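You operate a simulated robot arm through the tools that you are given. There is no shell and no other tool.

You run a simulated robot arm. Do the job below in one go: nothing can be reset, and whatever is moved stays where it is left.

Task
Rub the rough patch off the winder bed, then centre the carriage and lock the traverse.
Fine: free the lock, wind to +10 mm first, use the abrasive pad and put it back. What is to be rubbed or washed off counts as gone when no trace of it is left.
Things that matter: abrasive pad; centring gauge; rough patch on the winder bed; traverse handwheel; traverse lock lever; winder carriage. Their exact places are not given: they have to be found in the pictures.

The check looks at the end state, three seconds after you hand in, the way a careful person would. Anything else that was tipped, shoved, dropped, spilled or broken makes it a failure.

Robot
A 6-joint arm with a two-finger parallel gripper on a trunk, on a base that moves. Base frame: it is fixed to the floor where the robot stands at the start and does not move with it; the origin is under the middle of the robot, x ahead of it, y to its left, z up. Units: mm, degrees, N and s.
With the tool pointing down near the work surface it reaches from about 520 to 900 mm from the robot's upright axis, wherever it stands. Its first joint turns from -149.0 to 149.0 degrees. Places, roughly: abrasive pad [2750, 3000, 750]; centring gauge [2500, 3300, 500]; rough patch on the winder bed [2900, 3000, 600]; traverse handwheel [2500, 3000, 500]; traverse lock lever [2400, 3100, 600]; winder carriage [2900, 3200, 600]. Payload 3.43 kg.
Tool frame: the origin (TCP) lies between the finger pads and is the grasp point; the fingertips stand 34 mm ahead of it; z points along the fingers, y is the line along which they close. The gripper opens to 128 mm. The fingers are 24 mm wide and 12 mm thick; the gripper's body (48 by 130 mm) begins 96 mm behind the TCP.
Orientation is that of the tool frame in the base frame, as [roll, pitch, yaw] about the fixed x, y, z axes, in that order (R = Rz(yaw) Ry(pitch) Rx(roll)). With the fingers straight down and closing along the base's y, the tool's x points along the base's -x, its y along +y and its z along -z.

Tools
- The arm moves only by the tool drive_tool. Its argument "steps" is one flat list of numbers, 6 for each row, row after row: the shift along the tool's x, y, z in m, then the turn, a rotation vector about the tool's x, y, z in rad. In form: [x, y, z, wx, wy, wz, x, y, z, wx, wy, wz, ...]. A call has 1 to 20 rows; each row is the pose to reach, as a shift and turn from the pose commanded when the call began, along the tool's axes at that moment. "fingers" is the finger opening in m, from 0 to 0.128, set as the call begins (left out, the last holds). A row lasts 0.2 s, in which the tool goes at most 50 mm and 8.6 degrees; a call with a longer step from one row to the next is refused whole, and so is a gripper value outside its range. Where a pose cannot be reached the arm comes as near as it can. A force on the tool above 80 N (or 10 N above the force at the start of the call, whichever is more), or a blocked arm, ends the call early, and 0.2 s more pass. The fingers move at their own pace (about 108 mm/s each) and stop on an object; they squeeze with about 35 N. The grip force told is the motor's: it shows also when the fingers shut on nothing. Time passes only in rows, and 0.2 s behind the last, so rows that repeat a pose let the fingers close. The reply holds the time, the measured pose of the TCP, the force on the tool along the base axes, the opening and the grip force, in the units named above and with some noise, with the torque about the TCP (base axes, N m) and any sound that the robot's microphone picked up, and new pictures: "pictures" is both (left out), scene, wrist or none.
- Cameras (640 x 400 px; columns grow to the right, rows downward): "scene" is now at [37, 149.9, 1509.7]; the picture's right is [-0.21, -0.98, 0.00], its down [-0.65, 0.14, -0.74] and it looks along [0.73, -0.16, -0.67] (base axes); focal length 249 px, centre (320, 200). "wrist" rides on the gripper at [76, -11, -160] in the tool frame; the picture's right is [0.15, 0.99, 0.00], its down [-0.88, 0.13, -0.46] and it looks along [-0.45, 0.07, 0.89] (tool axes); focal length 234 px, centre (320, 200).
- raise_lower(by): slides the trunk up (or, below 0, down) by that many mm; the arm and the scene camera ride with it, the base frame stays. It gives what a move gives, with no picture.
- drive_base(legs): drives the robot by 1 to 6 legs, each [ahead, turn to the left] in mm and degrees, along the robot's own axes; the way and the turn of a leg run together, so that a leg with both is an arc; at most 1500 mm and 180 degrees a leg. The arm and the cameras ride along, it lands a little off, and it stops where it bumps. It gives what a move gives, and a new picture of the scene camera.
- aim_head(pan, tilt): turns the head with the scene camera to pan (to the left, within 155 degrees either way) and tilt (down, from -29 to 69), counted from straight ahead of the robot. It gives what a move gives, and a new picture of the scene camera.
- probe_pixels(camera, pixels): there is no depth. For up to 12 entries [column, row, z] of the newest picture of that camera ("zoom" is the newest enlarged one), the place [x, y] in the base frame at which the ray of that pixel passes the height z, good to about 2 mm. It takes no simulated time.
- enlarge(camera, box): a new picture of the part [left, top, right, bottom] of that camera's present view, enlarged. It takes no simulated time.
- close_job(): hands the job in; it is judged then, once.

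Open the gripper and draw the arm clear of the work before you hand the job in, unless the task says otherwise.

The tools are called after "Request:" as a command line: name --argument value ..., lists and objects as JSON in quotes. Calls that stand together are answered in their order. drive_tool: Moves the arm, as the interface text tells. Its arguments: {"type":"object","properties":{"steps":{"type":"array","items":{"type":"number"}},"fingers":{"type":"number"},"pictures":{"type":"string","enum":["both","scene","wrist","none"]}},"required":["steps"]} The other tools are called the same way: raise_lower (by) moves the trunk up or down; drive_base (legs) drives the base; aim_head (pan, tilt) turns the head that bears the scene camera; probe_pixels (camera, pixels) gives the place at which the rays of pixels pass given heights; enlarge (camera, box) takes an enlarged picture of a part of a camera's view; close_job () hands the job in.

At the start:

```text
time: 0.0
eef_pos: [648.3, 223.0, 753.4]
ee_rot: [-180.0, 0.0, -179.3]
force: [-0.3, 0.1, 0.6]
ft_torque: [0.03, 0.01, 0.0]
grip_width: 127.8
finger_force: 0.1
trunk travel left (down, up): [-525.0, 185.0]
robot x, y, heading: [-1.9, -3.7, -0.4]
head pan, tilt (commanded): [-12.3, 42.0]
```

scene: 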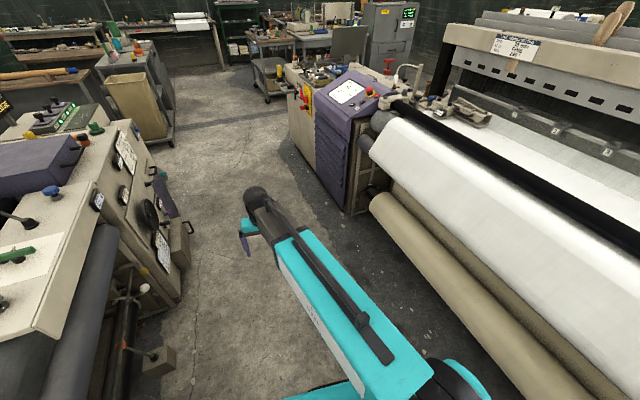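
wrist: 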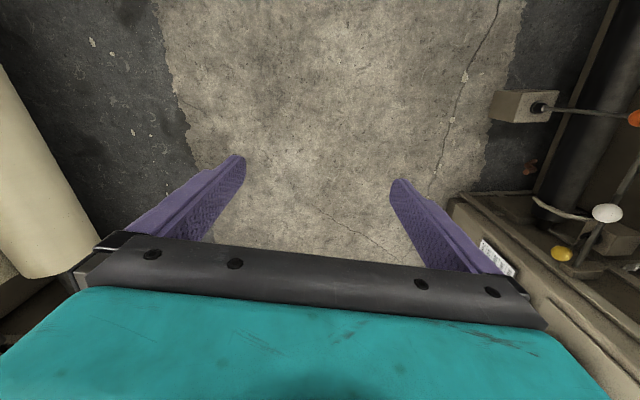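

The scene shows an aisle between machines ahead; the work is said to be near [2700, 3000], ahead-left. I turn the head to the left to see that direction.

Request:
aim_head --pan 45 --tilt 15

Request:
aim_head --pan 10 --tilt 20

```text
time: 1.3
eef_pos: [647.0, 222.0, 752.5]
ee_rot: [180.0, 0.0, -179.3]
force: [-0.4, 0.4, 0.0]
ft_torque: [0.03, 0.01, -0.01]
grip_width: 128.1
finger_force: 0.1
trunk travel left (down, up): [-525.0, 185.0]
robot x, y, heading: [1.9, -4.9, -0.0]
head pan, tilt (commanded): [45.0, 15.0]
```

scene: 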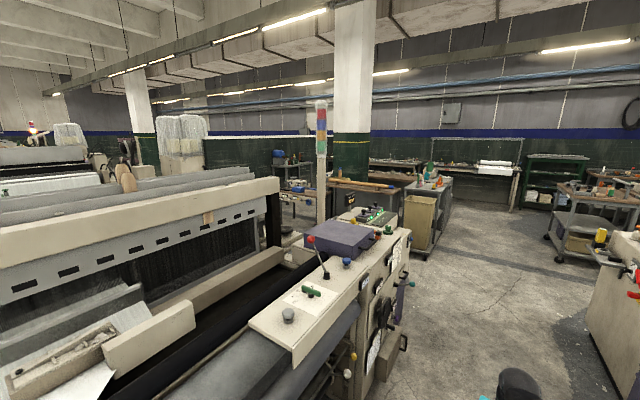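

```text
time: 2.3
eef_pos: [647.0, 223.6, 752.7]
ee_rot: [180.0, 0.0, -179.2]
force: [-0.9, -0.3, -1.3]
ft_torque: [-0.02, 0.02, -0.01]
grip_width: 128.3
finger_force: 0.0
trunk travel left (down, up): [-525.0, 185.0]
robot x, y, heading: [1.9, -3.1, -0.1]
head pan, tilt (commanded): [10.0, 20.0]
```

scene: 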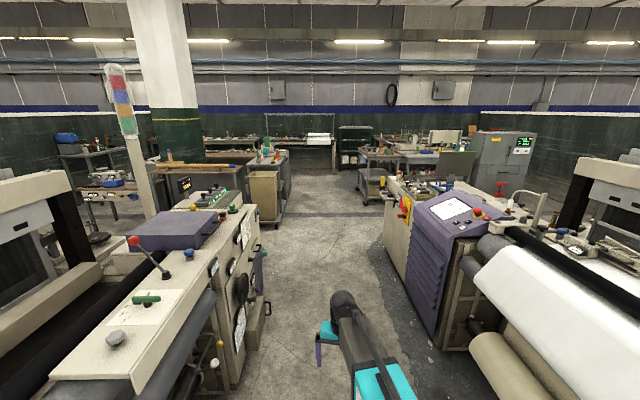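

I probe where the likely target spots lie, and zoom in the current view toward the tables near the pillar at about (100,185).

Request:
probe_pixels --camera "scene" --pixels '[[105, 178, 700], [105, 195, 600], [180, 165, 700], [265, 225, 0], [150, 230, 0], [265, 160, 800], [255, 390, 0], [290, 200, 0], [385, 200, 0]]'

Request:
enlarge --camera "scene" --box '[40, 110, 300, 270]'

Request:
aim_head --pan 48 --tilt 15

```text
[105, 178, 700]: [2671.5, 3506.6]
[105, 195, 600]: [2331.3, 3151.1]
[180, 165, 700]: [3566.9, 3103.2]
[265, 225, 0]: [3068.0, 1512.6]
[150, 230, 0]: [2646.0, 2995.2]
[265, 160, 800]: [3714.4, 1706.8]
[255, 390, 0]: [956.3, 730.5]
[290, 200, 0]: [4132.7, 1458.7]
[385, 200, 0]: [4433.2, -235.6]
```

```text
2.46 times, centred on (170, 190) of scene
```

zoom: 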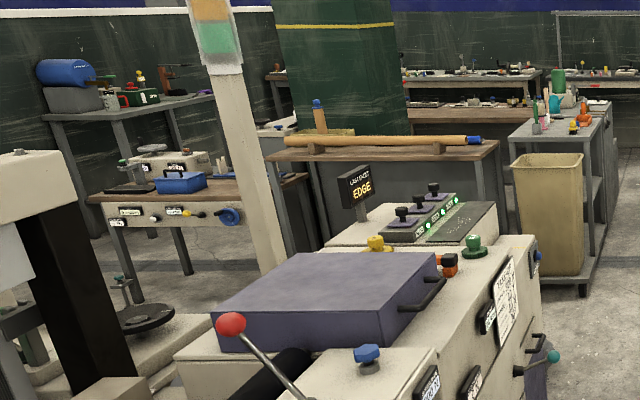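

```text
time: 3.3
eef_pos: [647.9, 222.6, 753.8]
ee_rot: [-179.9, 0.0, -179.3]
force: [-0.5, 0.2, 0.3]
ft_torque: [0.02, 0.02, 0.03]
grip_width: 127.6
finger_force: 0.1
trunk travel left (down, up): [-525.0, 185.0]
robot x, y, heading: [-1.9, -2.1, 0.0]
head pan, tilt (commanded): [48.0, 15.0]
```

scene: 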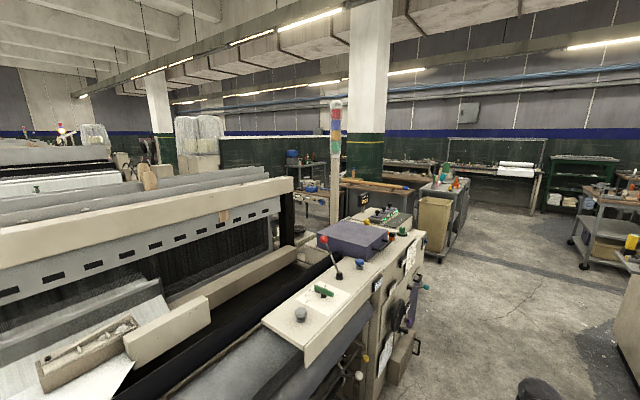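

The enlarged view shows a small bench with a blue handwheel at zoom (230,215), yellow lever (190,212) and blue pad (180,182), matching the stated places near [2500,3100]. I drive ahead up the aisle to see the way around the loom.

Request:
drive_base --legs '[[1300, 0]]'

Request:
aim_head --pan 60 --tilt 25

```text
time: 10.7
eef_pos: [1941.2, 189.4, 752.9]
ee_rot: [-180.0, 0.0, 179.3]
force: [0.2, 0.0, 0.7]
ft_torque: [0.0, -0.01, 0.01]
grip_width: 128.0
finger_force: 0.1
trunk travel left (down, up): [-525.0, 185.0]
robot x, y, heading: [1287.1, -21.7, -1.6]
head pan, tilt (commanded): [48.0, 15.0]
```

scene: 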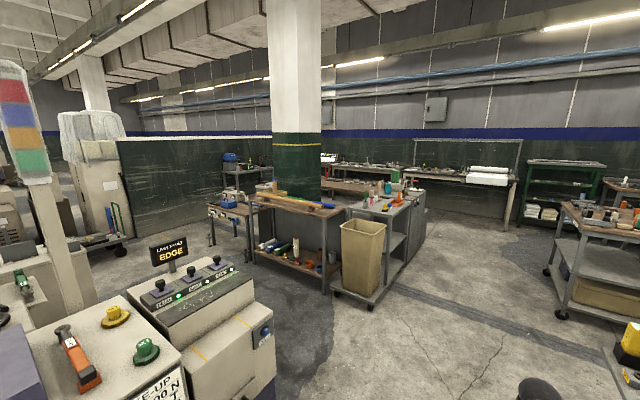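

```text
time: 11.4
eef_pos: [1941.6, 190.4, 753.7]
ee_rot: [180.0, 0.0, 179.3]
force: [0.6, 0.5, 0.4]
ft_torque: [0.03, 0.0, -0.01]
grip_width: 127.7
finger_force: 0.1
trunk travel left (down, up): [-525.0, 185.0]
robot x, y, heading: [1290.5, -19.7, -1.7]
head pan, tilt (commanded): [60.0, 25.0]
```

scene: 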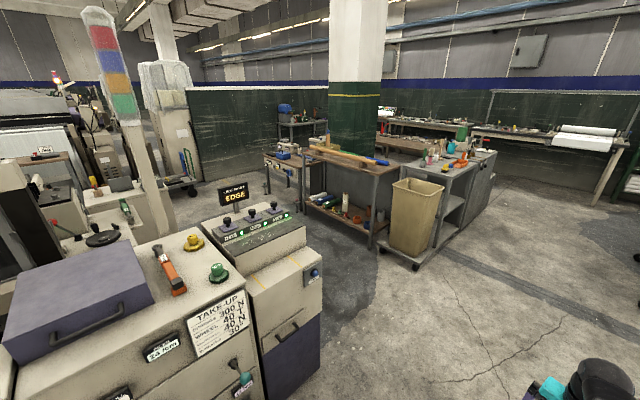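

The winder bench is at about (285,158) beside the long bench with the stick; free floor lies past the EDGE console. I probe floor points and enlarge that area.

Request:
probe_pixels --camera "scene" --pixels '[[318, 365, 0], [302, 185, 0], [370, 248, 0], [415, 268, 0], [390, 248, 0], [200, 225, 0], [185, 195, 0], [267, 155, 600], [300, 165, 600], [310, 150, 750], [385, 165, 800], [345, 300, 0]]'

Request:
enlarge --camera "scene" --box '[200, 110, 360, 210]'

```text
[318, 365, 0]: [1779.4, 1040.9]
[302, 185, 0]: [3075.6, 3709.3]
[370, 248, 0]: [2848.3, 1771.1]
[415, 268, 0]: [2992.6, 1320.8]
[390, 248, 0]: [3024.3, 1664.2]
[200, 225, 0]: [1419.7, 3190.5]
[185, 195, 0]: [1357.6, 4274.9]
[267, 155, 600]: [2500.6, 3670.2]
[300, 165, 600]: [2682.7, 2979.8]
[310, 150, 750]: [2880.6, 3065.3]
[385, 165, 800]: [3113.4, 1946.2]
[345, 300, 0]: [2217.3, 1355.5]
```

```text
4.00 times, centred on (280, 160) of scene
```

zoom: 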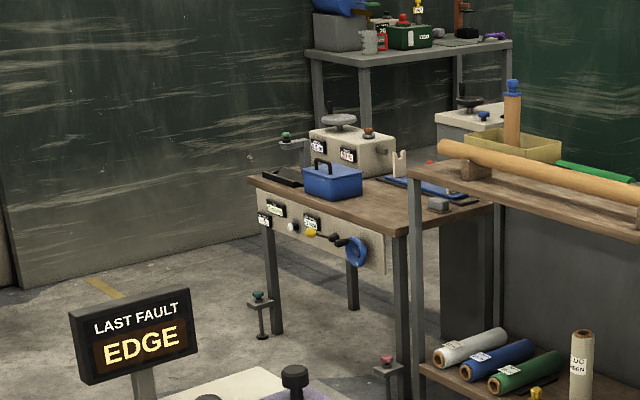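

The bench front (labels, yellow and blue handwheel) faces -x, with free floor at about [1400–2400, 3200]; the console's corner is at about [1780,1040] and the long bench's leg at [2850,1770]. I drive ahead to x≈2270, turn left, and advance through the gap partway.

Request:
drive_base --legs '[[980, 0], [0, 91], [1000, 0]]'

Request:
aim_head --pan 0 --tilt 30

```text
time: 13.7
eef_pos: [2131.6, 187.8, 753.5]
ee_rot: [179.9, 0.1, 179.1]
force: [-0.7, -1.0, 1.3]
ft_torque: [0.04, -0.1, 0.0]
grip_width: 128.0
finger_force: 0.3
trunk travel left (down, up): [-525.0, 185.0]
robot x, y, heading: [1476.0, 3.3, -1.5]
head pan, tilt (commanded): [60.0, 25.0]
stopped in leg 1: the robot was blocked; the commanded pose is now the measured one
```

scene: 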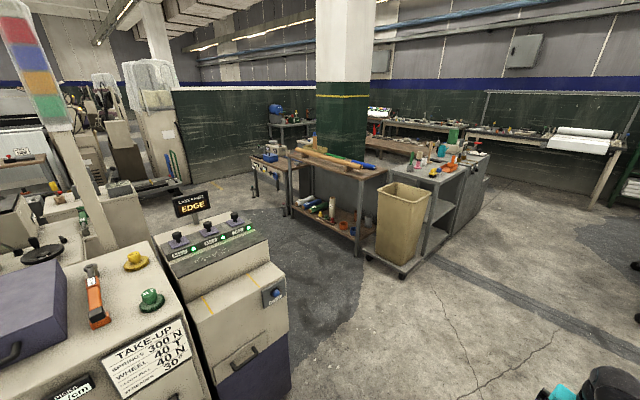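

```text
time: 15.0
eef_pos: [2132.0, 189.1, 752.9]
ee_rot: [-180.0, -0.1, 179.2]
force: [0.5, -0.1, 0.5]
ft_torque: [0.02, -0.01, 0.01]
grip_width: 128.1
finger_force: 0.1
trunk travel left (down, up): [-525.0, 185.0]
robot x, y, heading: [1478.7, -2.7, -1.7]
head pan, tilt (commanded): [0.0, 30.0]
```

scene: 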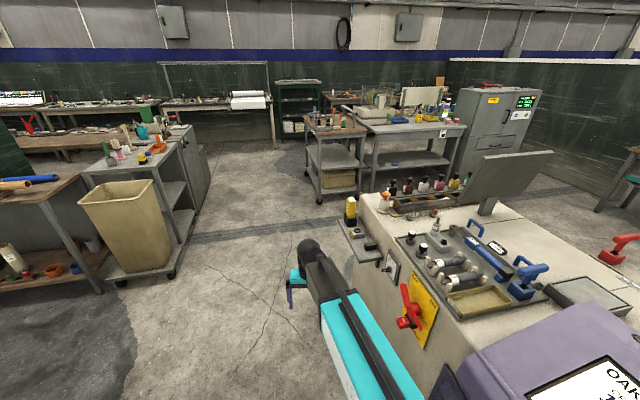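

The base was blocked in leg 1, possibly on the right-hand machine whose side with a yellow plate is at (415,300). I look down to the right to see what touches.

Request:
aim_head --pan -35 --tilt 60

Request:
aim_head --pan 40 --tilt 60

Request:
aim_head --pan 0 --tilt 65

```text
time: 16.0
eef_pos: [2133.0, 189.8, 753.1]
ee_rot: [-180.0, -0.1, 179.2]
force: [0.1, 0.4, -0.2]
ft_torque: [0.0, 0.01, 0.02]
grip_width: 128.0
finger_force: 0.1
trunk travel left (down, up): [-525.0, 185.0]
robot x, y, heading: [1477.7, -1.0, -1.7]
head pan, tilt (commanded): [-35.0, 60.0]
```

scene: 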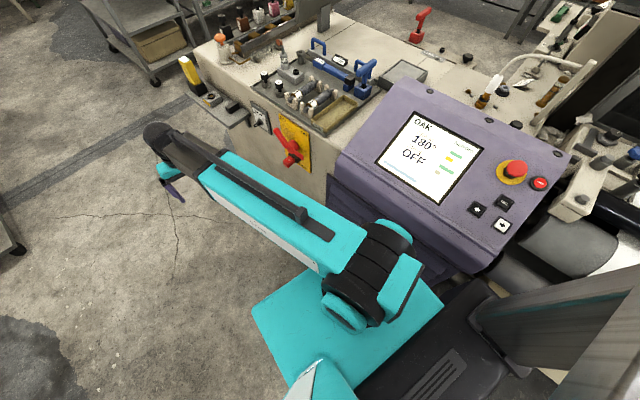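

```text
time: 17.5
eef_pos: [2133.2, 189.3, 752.7]
ee_rot: [-180.0, -0.2, 179.1]
force: [-0.7, -1.3, -0.4]
ft_torque: [0.02, -0.01, 0.0]
grip_width: 128.1
finger_force: 0.0
trunk travel left (down, up): [-525.0, 185.0]
robot x, y, heading: [1478.4, -0.5, -1.5]
head pan, tilt (commanded): [40.0, 60.0]
```

scene: 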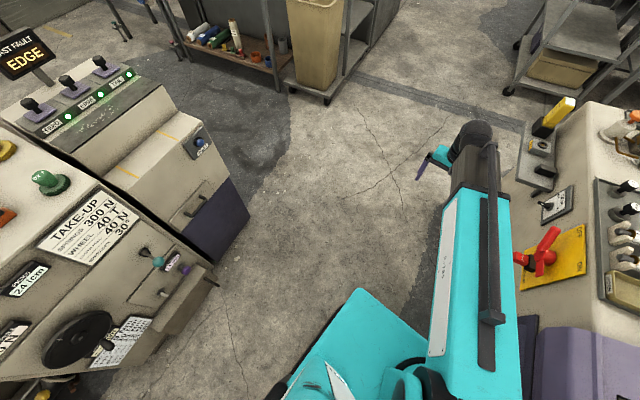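

```text
time: 18.5
eef_pos: [2132.8, 189.1, 753.2]
ee_rot: [-180.0, -0.1, 179.1]
force: [-0.1, 0.5, -0.1]
ft_torque: [0.02, 0.01, 0.0]
grip_width: 128.1
finger_force: 0.1
trunk travel left (down, up): [-525.0, 185.0]
robot x, y, heading: [1480.6, -1.8, -1.6]
head pan, tilt (commanded): [0.0, 65.0]
```

scene: 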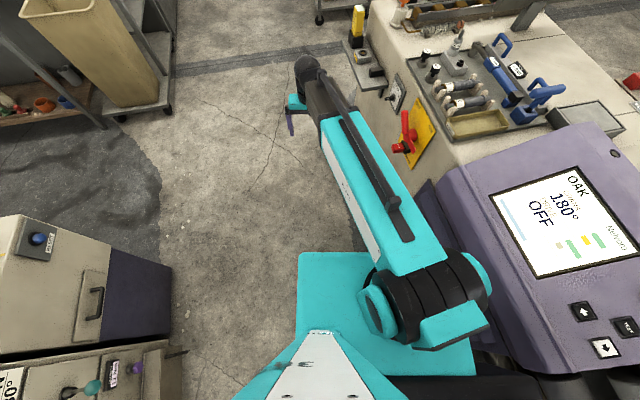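

The base's front-right seems to touch the right machine's purple cabinet near (430,300). I probe edges to plan clearances before backing off and veering left.

Request:
probe_pixels --camera "scene" --pixels '[[300, 253, 300], [300, 253, 0], [365, 250, 0], [172, 330, 0], [170, 265, 0], [175, 345, 400], [290, 135, 0], [330, 170, 0], [355, 45, 800], [410, 210, 500]]'

Request:
aim_head --pan -100 --tilt 55

```text
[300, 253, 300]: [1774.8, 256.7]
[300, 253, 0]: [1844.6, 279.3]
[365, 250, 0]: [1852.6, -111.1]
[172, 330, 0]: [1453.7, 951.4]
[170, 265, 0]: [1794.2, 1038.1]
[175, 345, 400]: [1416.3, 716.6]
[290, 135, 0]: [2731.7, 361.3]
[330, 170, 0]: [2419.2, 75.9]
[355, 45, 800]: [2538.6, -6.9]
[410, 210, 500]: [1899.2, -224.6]
```

```text
time: 20.3
eef_pos: [2133.4, 189.4, 754.1]
ee_rot: [-179.9, -0.1, 179.2]
force: [0.5, -0.3, 0.2]
ft_torque: [0.02, 0.02, -0.01]
grip_width: 127.9
finger_force: 0.1
trunk travel left (down, up): [-525.0, 185.0]
robot x, y, heading: [1478.4, 0.9, -1.9]
head pan, tilt (commanded): [-100.0, 55.0]
```

scene: 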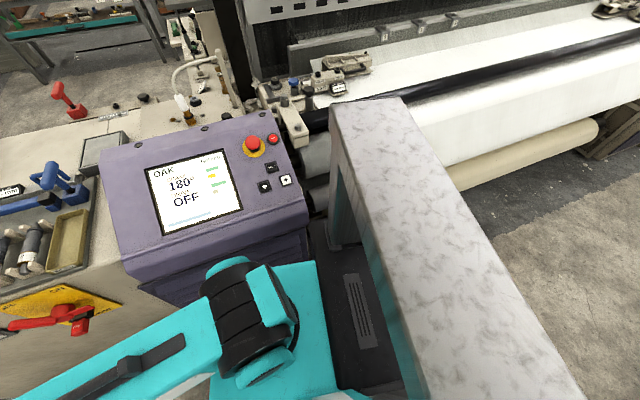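

Base half width is about 260 mm; the right cabinet starts at x≈1770, y≈-230. I back off 250, turn left 26°, drive past the loom's corner, then turn to face +y.

Request:
drive_base --legs '[[-250, 0], [0, 27], [1100, 0]]'

Request:
aim_head --pan 30 --tilt 35

```text
time: 30.1
eef_pos: [2715.0, 948.9, 752.7]
ee_rot: [-180.0, 0.0, -153.7]
force: [0.1, 0.0, 0.6]
ft_torque: [0.06, 0.0, -0.01]
grip_width: 127.9
finger_force: 0.1
trunk travel left (down, up): [-525.0, 185.0]
robot x, y, heading: [2219.6, 481.9, 25.7]
head pan, tilt (commanded): [-100.0, 55.0]
```

scene: 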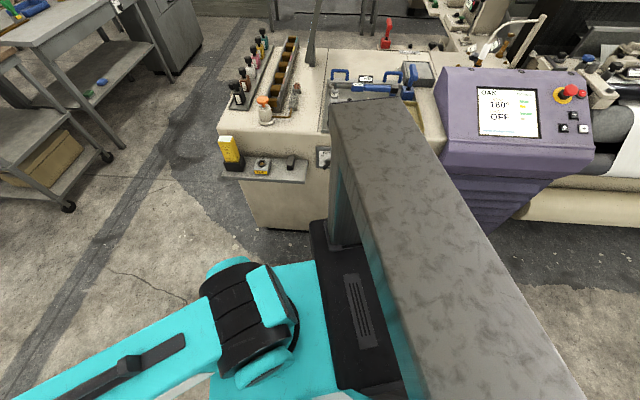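

```text
time: 32.2
eef_pos: [2714.4, 949.4, 752.5]
ee_rot: [179.9, -0.1, -153.8]
force: [0.4, 0.0, 0.0]
ft_torque: [-0.02, -0.02, -0.01]
grip_width: 127.9
finger_force: 0.1
trunk travel left (down, up): [-525.0, 185.0]
robot x, y, heading: [2219.7, 482.3, 25.8]
head pan, tilt (commanded): [30.0, 35.0]
```

scene: 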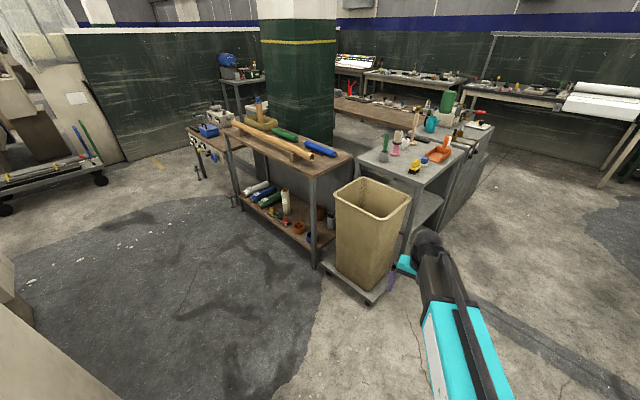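

Now the way to the winder bench is clear over the dark floor patch. I turn to face +y and probe the floor edges in the new view.

Request:
probe_pixels --camera "scene" --pixels '[[313, 268, 0], [240, 205, 0], [200, 178, 0], [190, 130, 750], [30, 325, 0], [105, 185, 0], [365, 303, 0], [10, 215, 0]]'

Request:
drive_base --legs '[[0, 65], [1100, 0]]'

Request:
aim_head --pan -10 --tilt 35

```text
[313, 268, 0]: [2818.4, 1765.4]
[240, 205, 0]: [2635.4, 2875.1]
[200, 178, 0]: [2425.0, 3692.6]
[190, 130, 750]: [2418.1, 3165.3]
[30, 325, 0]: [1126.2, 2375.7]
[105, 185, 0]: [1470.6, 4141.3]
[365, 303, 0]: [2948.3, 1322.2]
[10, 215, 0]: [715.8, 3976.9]
```

```text
time: 42.5
eef_pos: [1971.5, 2233.1, 752.5]
ee_rot: [-180.0, -0.1, -88.2]
force: [-0.7, 1.2, -0.2]
ft_torque: [-0.01, -0.02, -0.01]
grip_width: 127.9
finger_force: 0.0
trunk travel left (down, up): [-525.0, 185.0]
robot x, y, heading: [2191.8, 1592.7, 91.2]
head pan, tilt (commanded): [30.0, 35.0]
```

scene: 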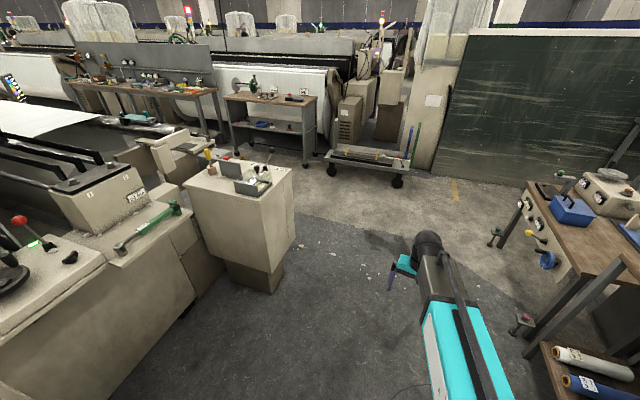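

```text
time: 43.6
eef_pos: [1972.2, 2233.8, 752.6]
ee_rot: [-180.0, -0.1, -88.2]
force: [-0.5, -0.7, 0.4]
ft_torque: [0.0, 0.0, 0.0]
grip_width: 127.9
finger_force: 0.1
trunk travel left (down, up): [-525.0, 185.0]
robot x, y, heading: [2189.4, 1593.1, 91.6]
head pan, tilt (commanded): [-10.0, 35.0]
```

scene: 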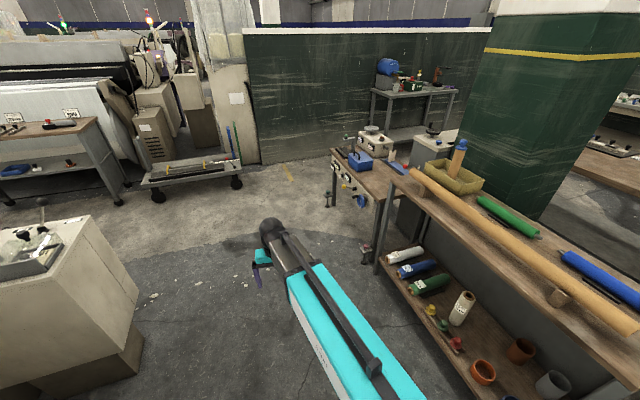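

Request:
enlarge --camera "scene" --box '[320, 110, 480, 210]'

Request:
probe_pixels --camera "scene" --pixels '[[138, 292, 0], [138, 330, 0], [105, 220, 800], [328, 207, 0], [362, 265, 0], [378, 275, 0], [242, 188, 0], [155, 200, 0], [330, 152, 700], [410, 215, 700]]'

```text
4.00 times, centred on (400, 160) of scene
```

zoom: 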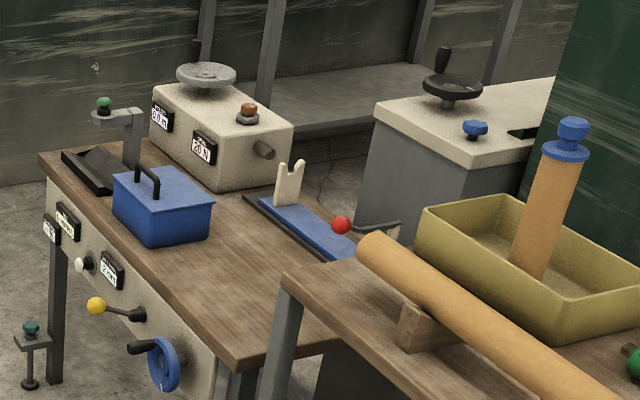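

```text
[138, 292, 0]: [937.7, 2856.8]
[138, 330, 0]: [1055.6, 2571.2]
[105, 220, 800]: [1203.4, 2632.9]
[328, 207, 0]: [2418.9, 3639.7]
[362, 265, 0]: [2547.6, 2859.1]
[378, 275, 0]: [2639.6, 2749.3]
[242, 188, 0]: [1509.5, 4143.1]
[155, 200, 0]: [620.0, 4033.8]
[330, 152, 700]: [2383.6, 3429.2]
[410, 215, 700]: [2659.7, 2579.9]
```

The bench's front (lever with yellow ball, blue handwheel) and its top with blue box, blue strip with white fork and red-ball lever are visible; its front runs from about [2400,3430] to [2640,2750]. I raise the trunk so the arm clears the bench, then drive to about [1790,2830].

Request:
raise_lower --by 180

Request:
drive_base --legs '[[0, 17], [1250, 0]]'

Request:
aim_head --pan -80 --tilt 45

```text
time: 45.6
eef_pos: [1971.4, 2233.6, 932.4]
ee_rot: [-180.0, -0.1, -88.2]
force: [0.1, 0.0, 0.5]
ft_torque: [-0.01, -0.03, 0.01]
grip_width: 128.2
finger_force: 0.1
trunk travel left (down, up): [-705.0, 5.0]
robot x, y, heading: [2191.0, 1592.8, 91.6]
head pan, tilt (commanded): [-10.0, 35.0]
```

```text
time: 54.0
eef_pos: [1406.4, 3322.8, 932.8]
ee_rot: [-180.0, -0.1, -71.5]
force: [0.1, 0.0, 0.8]
ft_torque: [-0.04, -0.01, -0.02]
grip_width: 128.0
finger_force: 0.1
trunk travel left (down, up): [-705.0, 5.0]
robot x, y, heading: [1802.7, 2770.4, 108.0]
head pan, tilt (commanded): [-10.0, 35.0]
```

scene: 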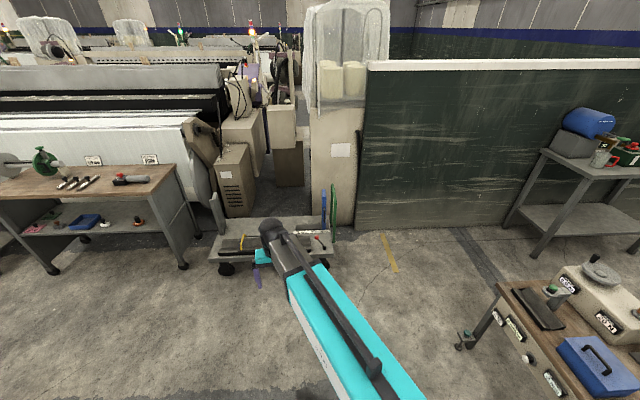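

```text
time: 55.4
eef_pos: [1407.0, 3322.5, 932.6]
ee_rot: [-179.9, -0.1, -71.6]
force: [-0.2, -0.9, 0.2]
ft_torque: [0.02, 0.01, 0.04]
grip_width: 128.0
finger_force: 0.1
trunk travel left (down, up): [-705.0, 5.0]
robot x, y, heading: [1804.3, 2766.3, 108.0]
head pan, tilt (commanded): [-80.0, 45.0]
```

scene: 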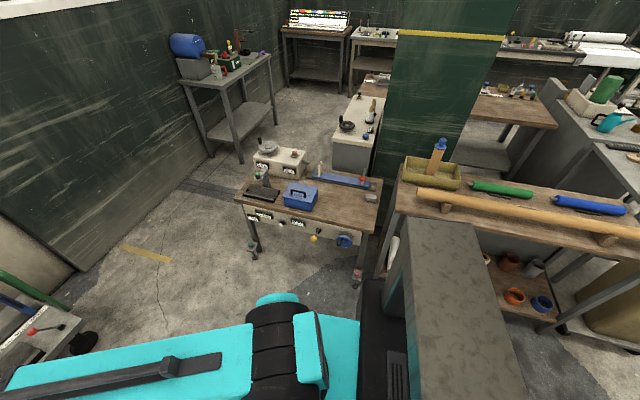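

The whole winder bench is now in view around (310,215). I enlarge it and probe its corners.

Request:
enlarge --camera "scene" --box '[225, 130, 401, 240]'

Request:
enlarge --camera "scene" --box '[230, 190, 390, 290]'

Request:
probe_pixels --camera "scene" --pixels '[[235, 203, 700], [378, 236, 700], [378, 236, 600], [252, 256, 0], [358, 285, 0], [345, 240, 500], [313, 239, 550], [267, 180, 600], [380, 195, 700], [395, 265, 0]]'

```text
3.64 times, centred on (313, 185) of scene
```

zoom: 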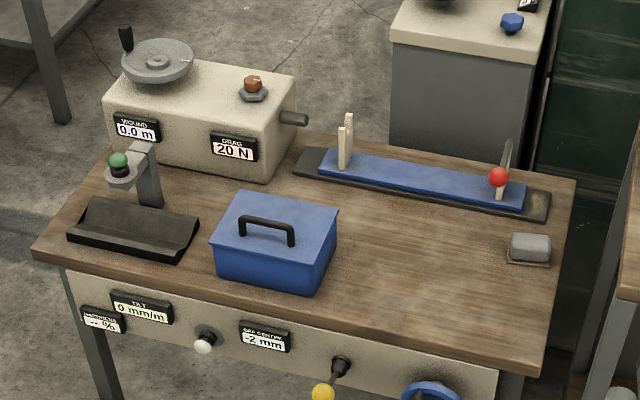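

```text
4.00 times, centred on (310, 240) of scene
```

zoom: 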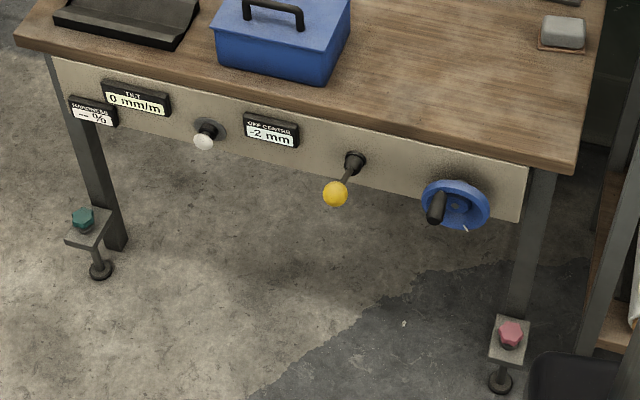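

```text
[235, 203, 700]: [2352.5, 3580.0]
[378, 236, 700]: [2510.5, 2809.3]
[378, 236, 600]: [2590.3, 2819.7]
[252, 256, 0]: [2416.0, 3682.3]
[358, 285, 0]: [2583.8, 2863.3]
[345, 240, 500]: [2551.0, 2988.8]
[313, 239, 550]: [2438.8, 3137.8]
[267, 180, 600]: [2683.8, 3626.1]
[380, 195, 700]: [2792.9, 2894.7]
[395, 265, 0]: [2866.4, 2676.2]
```

The gauge on the front reads "-2 mm", the yellow-ball lever (zoom (335,190)) is the lock lever, the blue wheel with black crank the handwheel, the grey block at (530,248) the pad, and the blue carriage sits on the black bed behind. I turn right to face the bench, with the arm well above it.

Request:
drive_base --legs '[[0, -96]]'

Request:
aim_head --pan 8 --tilt 50

```text
time: 61.3
eef_pos: [2378.9, 3126.6, 933.2]
ee_rot: [179.9, -0.1, -165.4]
force: [0.6, 0.1, 0.0]
ft_torque: [0.0, 0.01, 0.0]
grip_width: 127.8
finger_force: 0.0
trunk travel left (down, up): [-705.0, 5.0]
robot x, y, heading: [1806.0, 2734.7, 14.5]
head pan, tilt (commanded): [-80.0, 45.0]
```

scene: 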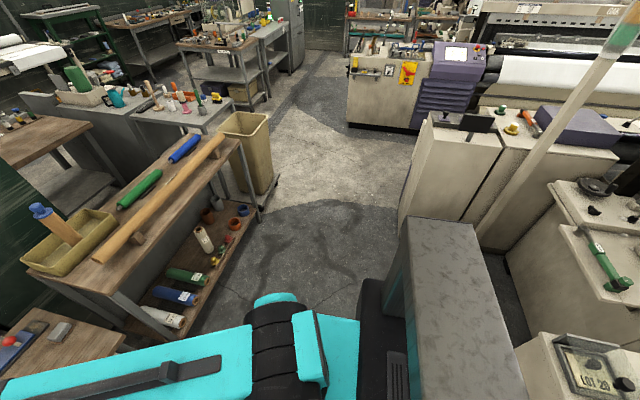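

```text
time: 62.9
eef_pos: [2378.7, 3126.4, 932.8]
ee_rot: [179.8, -0.1, -165.5]
force: [-0.5, -0.6, -0.7]
ft_torque: [0.0, 0.0, 0.01]
grip_width: 128.2
finger_force: 0.1
trunk travel left (down, up): [-705.0, 5.0]
robot x, y, heading: [1806.4, 2735.2, 14.7]
head pan, tilt (commanded): [8.0, 50.0]
```

scene: 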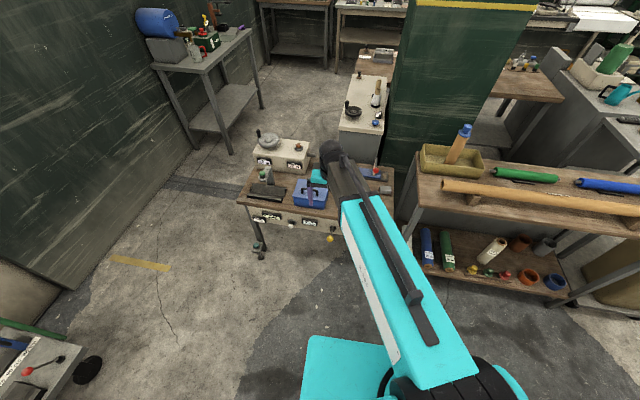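

The arm is over the bench and hides part of it in the scene view. I take a wrist picture with the arm held still to see the bench top from above.

Request:
drive_tool --steps '[0, 0, 0, 0, 0, 0]' --pictures "wrist"

```text
time: 63.3
eef_pos: [2379.4, 3126.0, 931.8]
ee_rot: [-179.9, -0.1, -165.4]
force: [0.4, 0.5, -0.3]
ft_torque: [-0.02, 0.02, 0.01]
grip_width: 128.0
finger_force: 0.0
trunk travel left (down, up): [-705.0, 5.0]
robot x, y, heading: [1804.9, 2738.0, 14.7]
head pan, tilt (commanded): [8.0, 50.0]
```

wrist: 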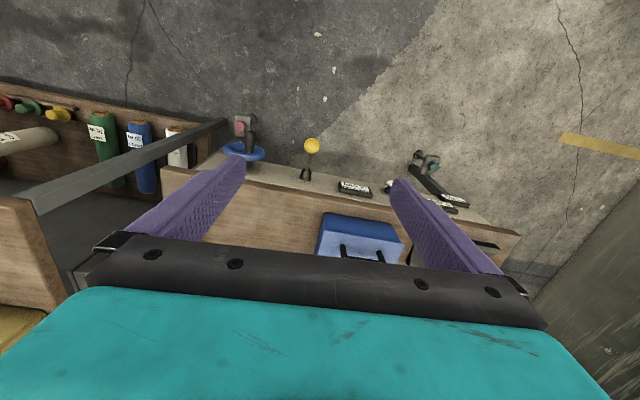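

In the wrist picture the ball knob is at (312,146) and the wheel at (243,152). I probe the same features from both cameras at several heights to triangulate them.

Request:
probe_pixels --camera "wrist" --pixels '[[312, 146, 450], [312, 146, 550], [312, 146, 650], [196, 165, 600], [196, 165, 700], [520, 235, 600], [520, 235, 700], [306, 175, 550], [306, 175, 650], [240, 128, 0], [240, 128, 300]]'

Request:
enlarge --camera "scene" --box '[230, 120, 406, 230]'

Request:
enlarge --camera "scene" --box '[240, 180, 368, 260]'

Request:
probe_pixels --camera "scene" --pixels '[[330, 238, 450], [330, 238, 550], [330, 238, 650], [237, 202, 600], [237, 202, 700], [237, 202, 500]]'

```text
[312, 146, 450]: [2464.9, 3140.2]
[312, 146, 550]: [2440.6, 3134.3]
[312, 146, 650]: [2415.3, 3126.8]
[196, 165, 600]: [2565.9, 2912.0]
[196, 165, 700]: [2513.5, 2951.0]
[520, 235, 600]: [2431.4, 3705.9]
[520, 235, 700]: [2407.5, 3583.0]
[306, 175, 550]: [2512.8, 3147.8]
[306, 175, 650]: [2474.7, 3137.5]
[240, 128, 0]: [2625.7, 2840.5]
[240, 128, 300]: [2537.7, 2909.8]
```

```text
3.64 times, centred on (318, 175) of scene
```

zoom: 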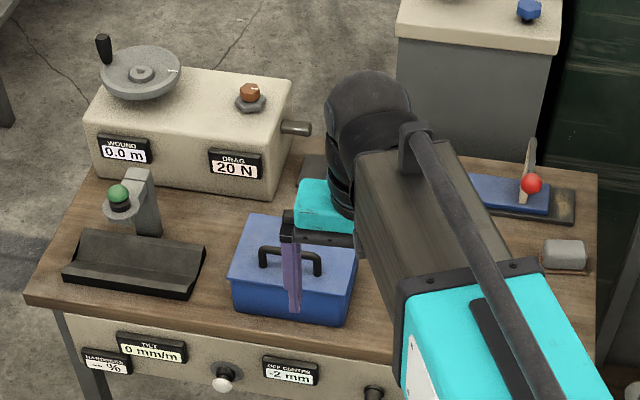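

```text
5.00 times, centred on (304, 220) of scene
```

zoom: 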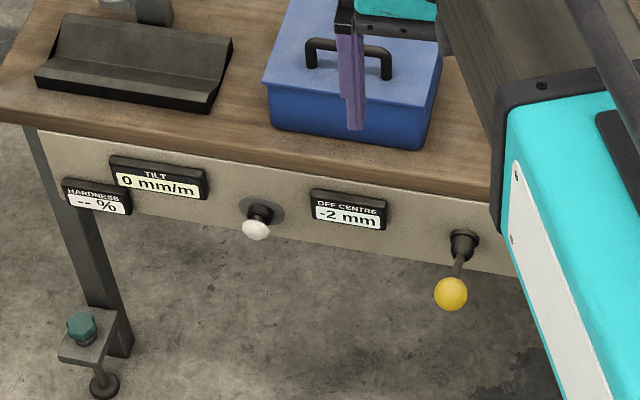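

```text
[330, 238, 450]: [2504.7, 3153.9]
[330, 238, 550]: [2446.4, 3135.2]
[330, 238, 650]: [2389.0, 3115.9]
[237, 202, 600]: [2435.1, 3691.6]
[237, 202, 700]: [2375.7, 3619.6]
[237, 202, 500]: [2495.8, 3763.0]
```

The lever ball triangulates to about [2436,3132,567] and the bench top to about z 615. I turn the tool from straight down to horizontal (about its y) in place to view the front panel with the wrist camera.

Request:
drive_tool --steps '[0.02, 0, 0, 0, -0.143, 0, 0.04, 0, 0, 0, -0.286, 0, 0.06, 0, 0, 0, -0.428, 0, 0.08, 0, 0, 0, -0.571, 0, 0.1, 0, 0, 0, -0.714, 0, 0.1, 0, 0, 0, -0.857, 0, 0.1, 0, 0, 0, -1.0, 0, 0.1, 0, 0, 0, -1.142, 0, 0.1, 0, 0, 0, -1.285, 0, 0.1, 0, 0, 0, -1.428, 0, 0.1, 0, 0, 0, -1.571, 0, 0.1, 0, 0, 0, -1.571, 0]' --pictures "both"

```text
time: 65.9
eef_pos: [2310.8, 3144.3, 887.9]
ee_rot: [26.5, 90.0, 41.2]
force: [0.0, 0.9, 0.4]
ft_torque: [-0.03, -0.02, 0.0]
grip_width: 127.8
finger_force: 0.2
out of reach, approached as far as the arm can: row 3, 4, 5, 6, 7, 8, 9, 10, 11, 12
trunk travel left (down, up): [-705.0, 5.0]
robot x, y, heading: [1807.4, 2736.7, 14.8]
head pan, tilt (commanded): [8.0, 50.0]
```

scene: 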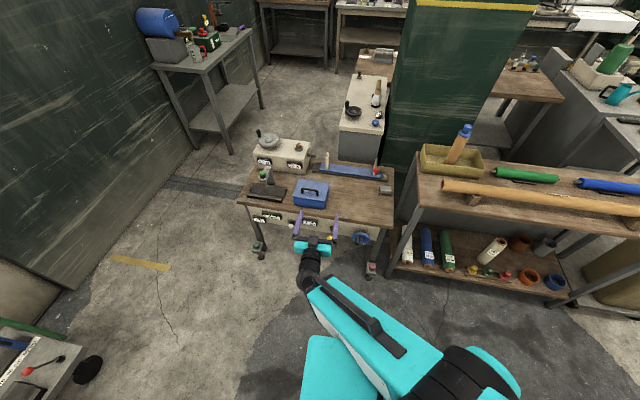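
wrist: 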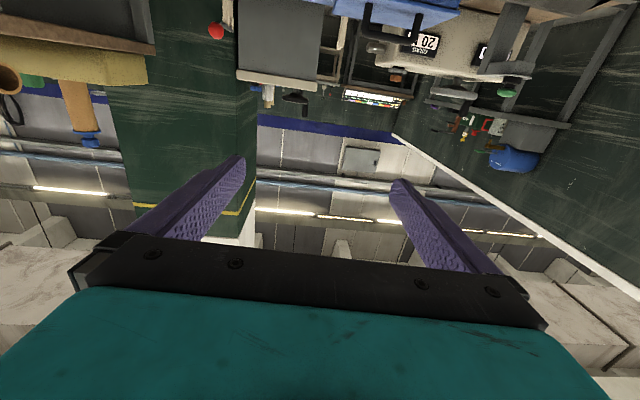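

The tool is now horizontal and the bench is unobstructed in the scene view. I enlarge the scene around the bench for the panel and bed details.

Request:
enlarge --camera "scene" --box '[296, 140, 408, 210]'

Request:
enlarge --camera "scene" --box '[280, 200, 408, 280]'

Request:
raise_lower --by -300

Request:
drive_tool --steps '[0, 0, 0, 0, 0, 0]' --pictures "both"

```text
5.71 times, centred on (352, 175) of scene
```

zoom: 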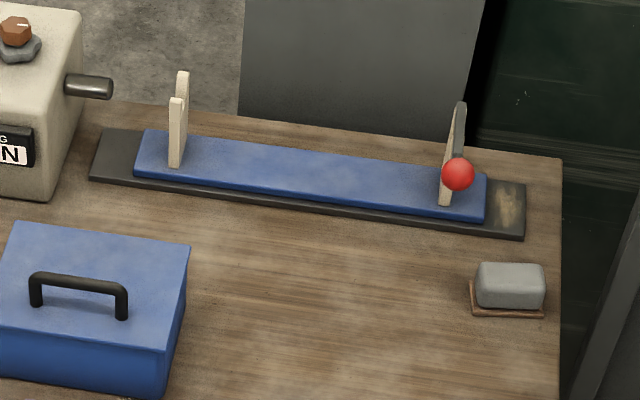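

```text
5.00 times, centred on (344, 240) of scene
```

zoom: 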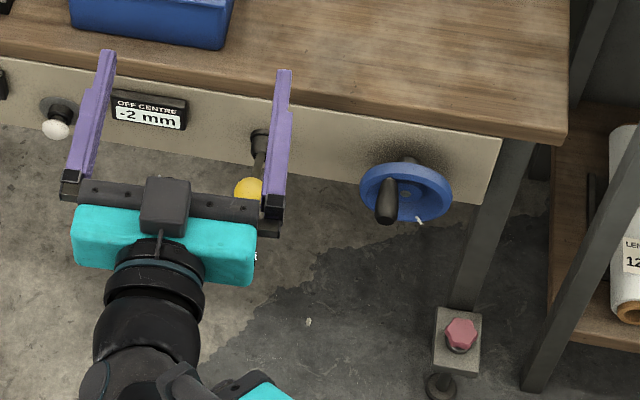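

```text
time: 68.9
eef_pos: [2310.4, 3145.1, 587.0]
ee_rot: [-104.4, 90.0, -89.8]
force: [0.2, 0.0, -0.4]
ft_torque: [0.02, 0.0, -0.03]
grip_width: 128.2
finger_force: 0.1
trunk travel left (down, up): [-405.0, 305.0]
robot x, y, heading: [1806.6, 2736.0, 14.7]
head pan, tilt (commanded): [8.0, 50.0]
```

```text
time: 69.3
eef_pos: [2311.3, 3144.5, 586.5]
ee_rot: [-103.2, 90.0, -88.7]
force: [0.6, -0.8, 0.0]
ft_torque: [0.0, -0.01, 0.02]
grip_width: 127.9
finger_force: 0.0
trunk travel left (down, up): [-405.0, 305.0]
robot x, y, heading: [1807.8, 2737.5, 14.7]
head pan, tilt (commanded): [8.0, 50.0]
```

scene: 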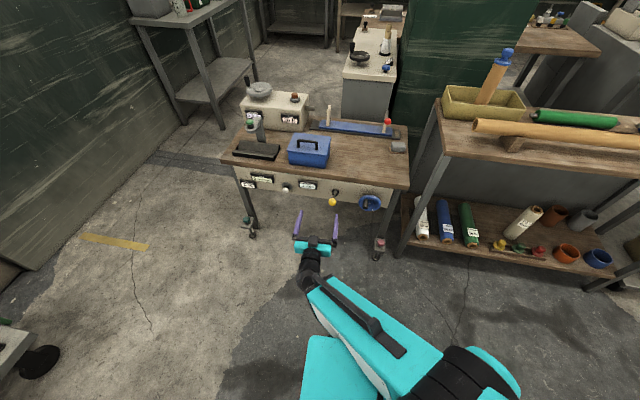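
wrist: 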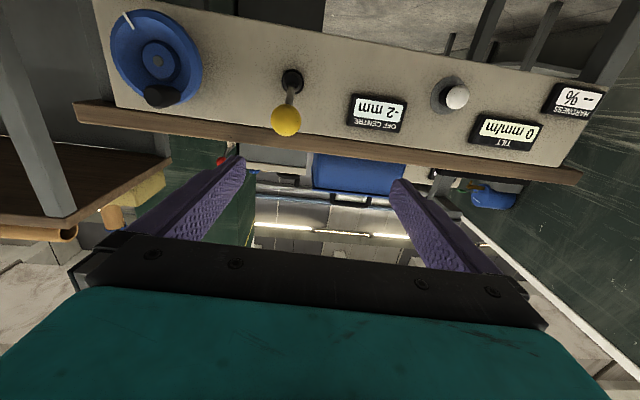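

The wrist camera now shows the panel (upside-down): wheel hub (157,58), crank grip (160,97), lever ball (286,118), pivot (291,80), gauge "-2 mm" (377,112). I probe these and enlarge both views for a better look.

Request:
enlarge --camera "wrist" --box '[80, 0, 336, 160]'

Request:
enlarge --camera "scene" --box '[310, 170, 422, 240]'

Request:
probe_pixels --camera "wrist" --pixels '[[286, 118, 540], [286, 118, 570], [286, 118, 600], [291, 78, 540], [291, 78, 560], [291, 78, 580], [157, 58, 520], [157, 58, 540], [157, 58, 560], [160, 97, 540], [160, 97, 560], [160, 97, 580]]'

Request:
probe_pixels --camera "scene" --pixels '[[332, 202, 540], [332, 202, 570], [332, 202, 600], [335, 191, 560], [335, 191, 580], [370, 202, 520], [370, 202, 540], [370, 202, 560], [366, 203, 540], [366, 203, 560]]'

```text
2.50 times, centred on (208, 80) of wrist
```

zoom: 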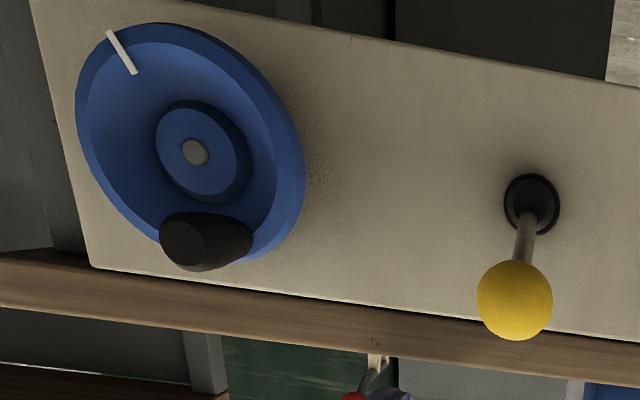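

```text
5.71 times, centred on (366, 205) of scene
```

zoom: 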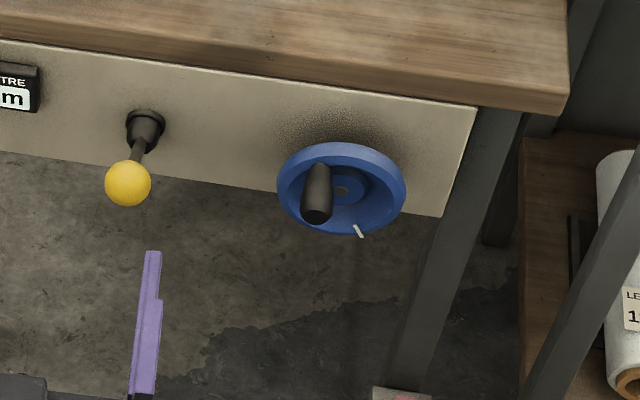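

```text
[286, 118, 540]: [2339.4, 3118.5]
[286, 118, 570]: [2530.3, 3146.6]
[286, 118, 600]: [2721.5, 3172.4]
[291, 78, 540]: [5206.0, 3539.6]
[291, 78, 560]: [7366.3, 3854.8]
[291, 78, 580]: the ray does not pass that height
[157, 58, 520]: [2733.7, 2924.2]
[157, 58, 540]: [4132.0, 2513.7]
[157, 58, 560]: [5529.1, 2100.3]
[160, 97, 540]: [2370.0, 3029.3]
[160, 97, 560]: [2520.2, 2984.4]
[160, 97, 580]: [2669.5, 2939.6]
```

```text
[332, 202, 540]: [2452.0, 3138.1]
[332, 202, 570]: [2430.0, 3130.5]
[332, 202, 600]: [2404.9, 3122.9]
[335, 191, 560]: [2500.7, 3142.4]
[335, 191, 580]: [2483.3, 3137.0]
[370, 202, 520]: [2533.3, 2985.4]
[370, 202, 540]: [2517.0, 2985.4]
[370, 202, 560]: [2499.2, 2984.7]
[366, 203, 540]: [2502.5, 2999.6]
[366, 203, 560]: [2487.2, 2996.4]
```

Ball is near [2440,3133,556] and the pivot near [2537,3153,517]. I lower to ball height, align the tool with the bench normal (heading ≈9.7°), staying ~100 mm short of the ball.

Request:
drive_tool --steps '[0.015, -0.017, 0.01, 0.043, 0, 0, 0.0305, -0.0348, 0.021, 0.0855, 0, 0, 0.0305, -0.0348, 0.021, 0.0855, 0, 0]' --pictures "both"

```text
time: 70.1
eef_pos: [2341.0, 3114.6, 555.0]
ee_rot: [68.2, 90.0, 78.0]
force: [0.1, -0.1, -0.3]
ft_torque: [0.01, 0.0, 0.0]
grip_width: 128.2
finger_force: 0.0
trunk travel left (down, up): [-405.0, 305.0]
robot x, y, heading: [1809.9, 2737.5, 14.8]
head pan, tilt (commanded): [8.0, 50.0]
```

scene: 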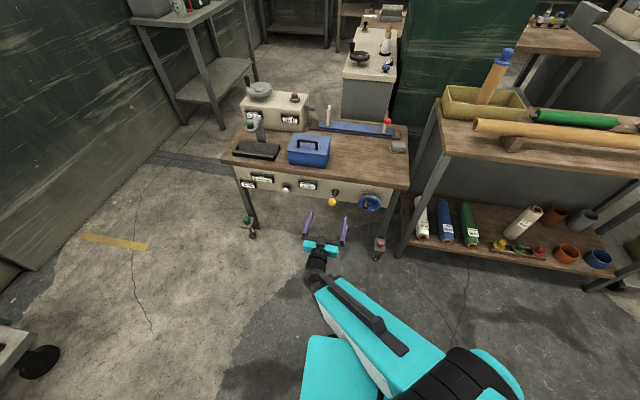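
wrist: 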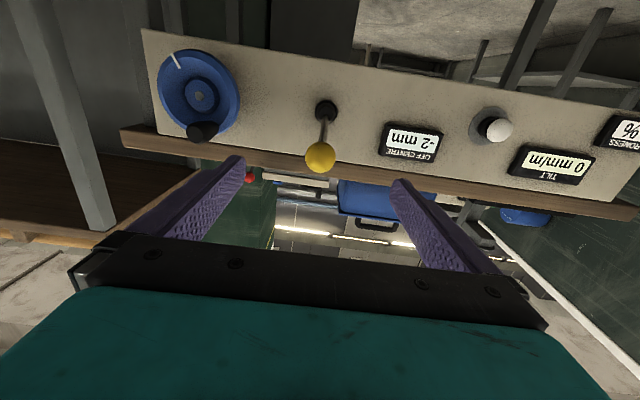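

Alignment is good: the ball at (321,157) lies on the tool axis about 100 mm ahead. I enlarge the wrist view to see the lever and wheel shape, and probe the panel points.

Request:
enlarge --camera "wrist" --box '[240, 70, 400, 170]'

Request:
enlarge --camera "wrist" --box '[140, 40, 268, 120]'

Request:
probe_pixels --camera "wrist" --pixels '[[326, 110, 500], [326, 110, 510], [326, 110, 520], [199, 97, 500], [199, 97, 510], [199, 97, 495], [200, 132, 540], [200, 132, 550], [200, 132, 560]]'

Request:
enlarge --camera "scene" --box '[310, 170, 422, 240]'

```text
4.00 times, centred on (320, 120) of wrist
```

zoom: 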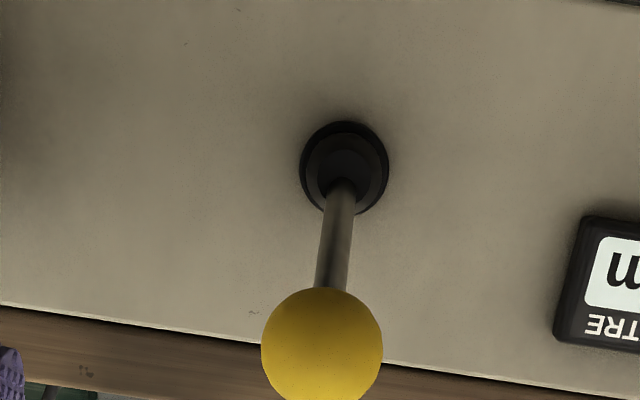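

```text
5.00 times, centred on (204, 80) of wrist
```

zoom: 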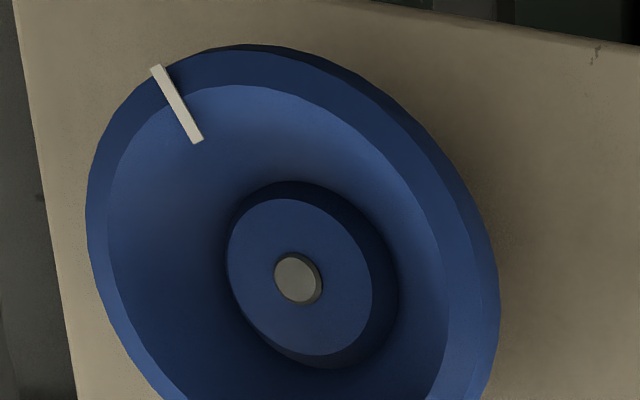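

```text
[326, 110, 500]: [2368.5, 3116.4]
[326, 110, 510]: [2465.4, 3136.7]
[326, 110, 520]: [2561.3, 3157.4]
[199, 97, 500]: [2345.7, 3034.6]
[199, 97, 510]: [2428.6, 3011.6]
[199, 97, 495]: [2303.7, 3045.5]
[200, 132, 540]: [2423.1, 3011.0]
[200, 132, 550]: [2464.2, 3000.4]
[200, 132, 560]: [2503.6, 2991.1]
```

```text
5.71 times, centred on (366, 205) of scene
```

zoom: 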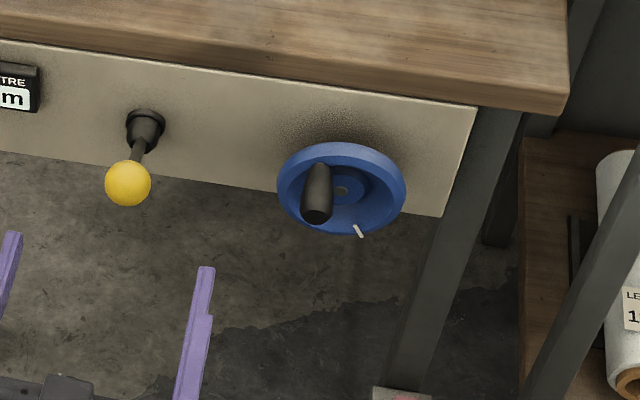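

The boss's axis is normal to the panel with the shaft sloping outward and up to the ball. I advance 99 mm so the ball sits between the fingers, and then close on it.

Request:
drive_tool --steps '[-0.001, 0.001, 0.03, 0, 0, 0, -0.001, 0.001, 0.06, 0, 0, 0, -0.001, 0.001, 0.085, 0, 0, 0, -0.001, 0.001, 0.099, 0, 0, 0, -0.001, 0.001, 0.099, 0, 0, 0]' --pictures "wrist"

Request:
drive_tool --steps '[0, 0, 0, 0, 0, 0, 0, 0, 0, 0, 0, 0, 0, 0, 0, 0, 0, 0, 0, 0, 0, 0, 0, 0]' --fingers 0.02 --pictures "wrist"

```text
time: 71.3
eef_pos: [2437.5, 3133.5, 557.5]
ee_rot: [-71.3, 89.9, -61.6]
force: [0.0, -0.2, -0.9]
ft_torque: [-0.01, 0.0, -0.02]
grip_width: 128.0
finger_force: 0.1
trunk travel left (down, up): [-405.0, 305.0]
robot x, y, heading: [1809.3, 2739.4, 14.7]
head pan, tilt (commanded): [8.0, 50.0]
```

wrist: 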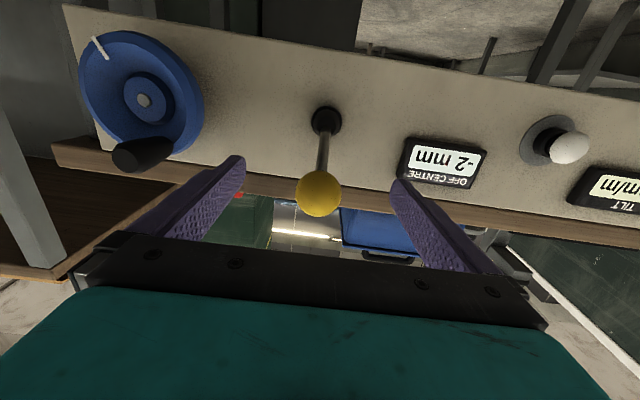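

```text
time: 72.3
eef_pos: [2438.9, 3132.9, 558.0]
ee_rot: [89.0, 89.9, 98.5]
force: [1.3, -11.4, -1.1]
ft_torque: [-0.07, 0.0, -0.05]
grip_width: 34.0
finger_force: 45.0
trunk travel left (down, up): [-405.0, 305.0]
robot x, y, heading: [1809.0, 2734.5, 14.9]
head pan, tilt (commanded): [8.0, 50.0]
```

wrist: 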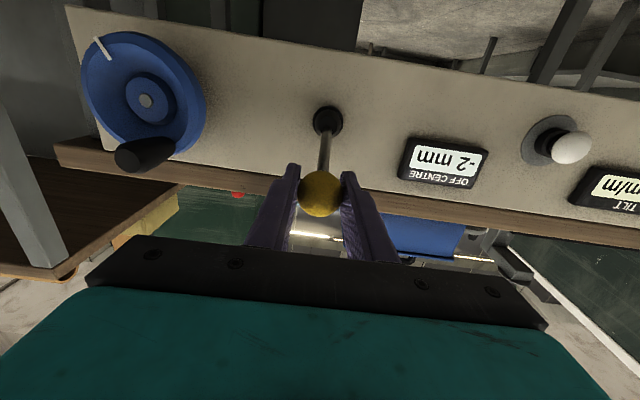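

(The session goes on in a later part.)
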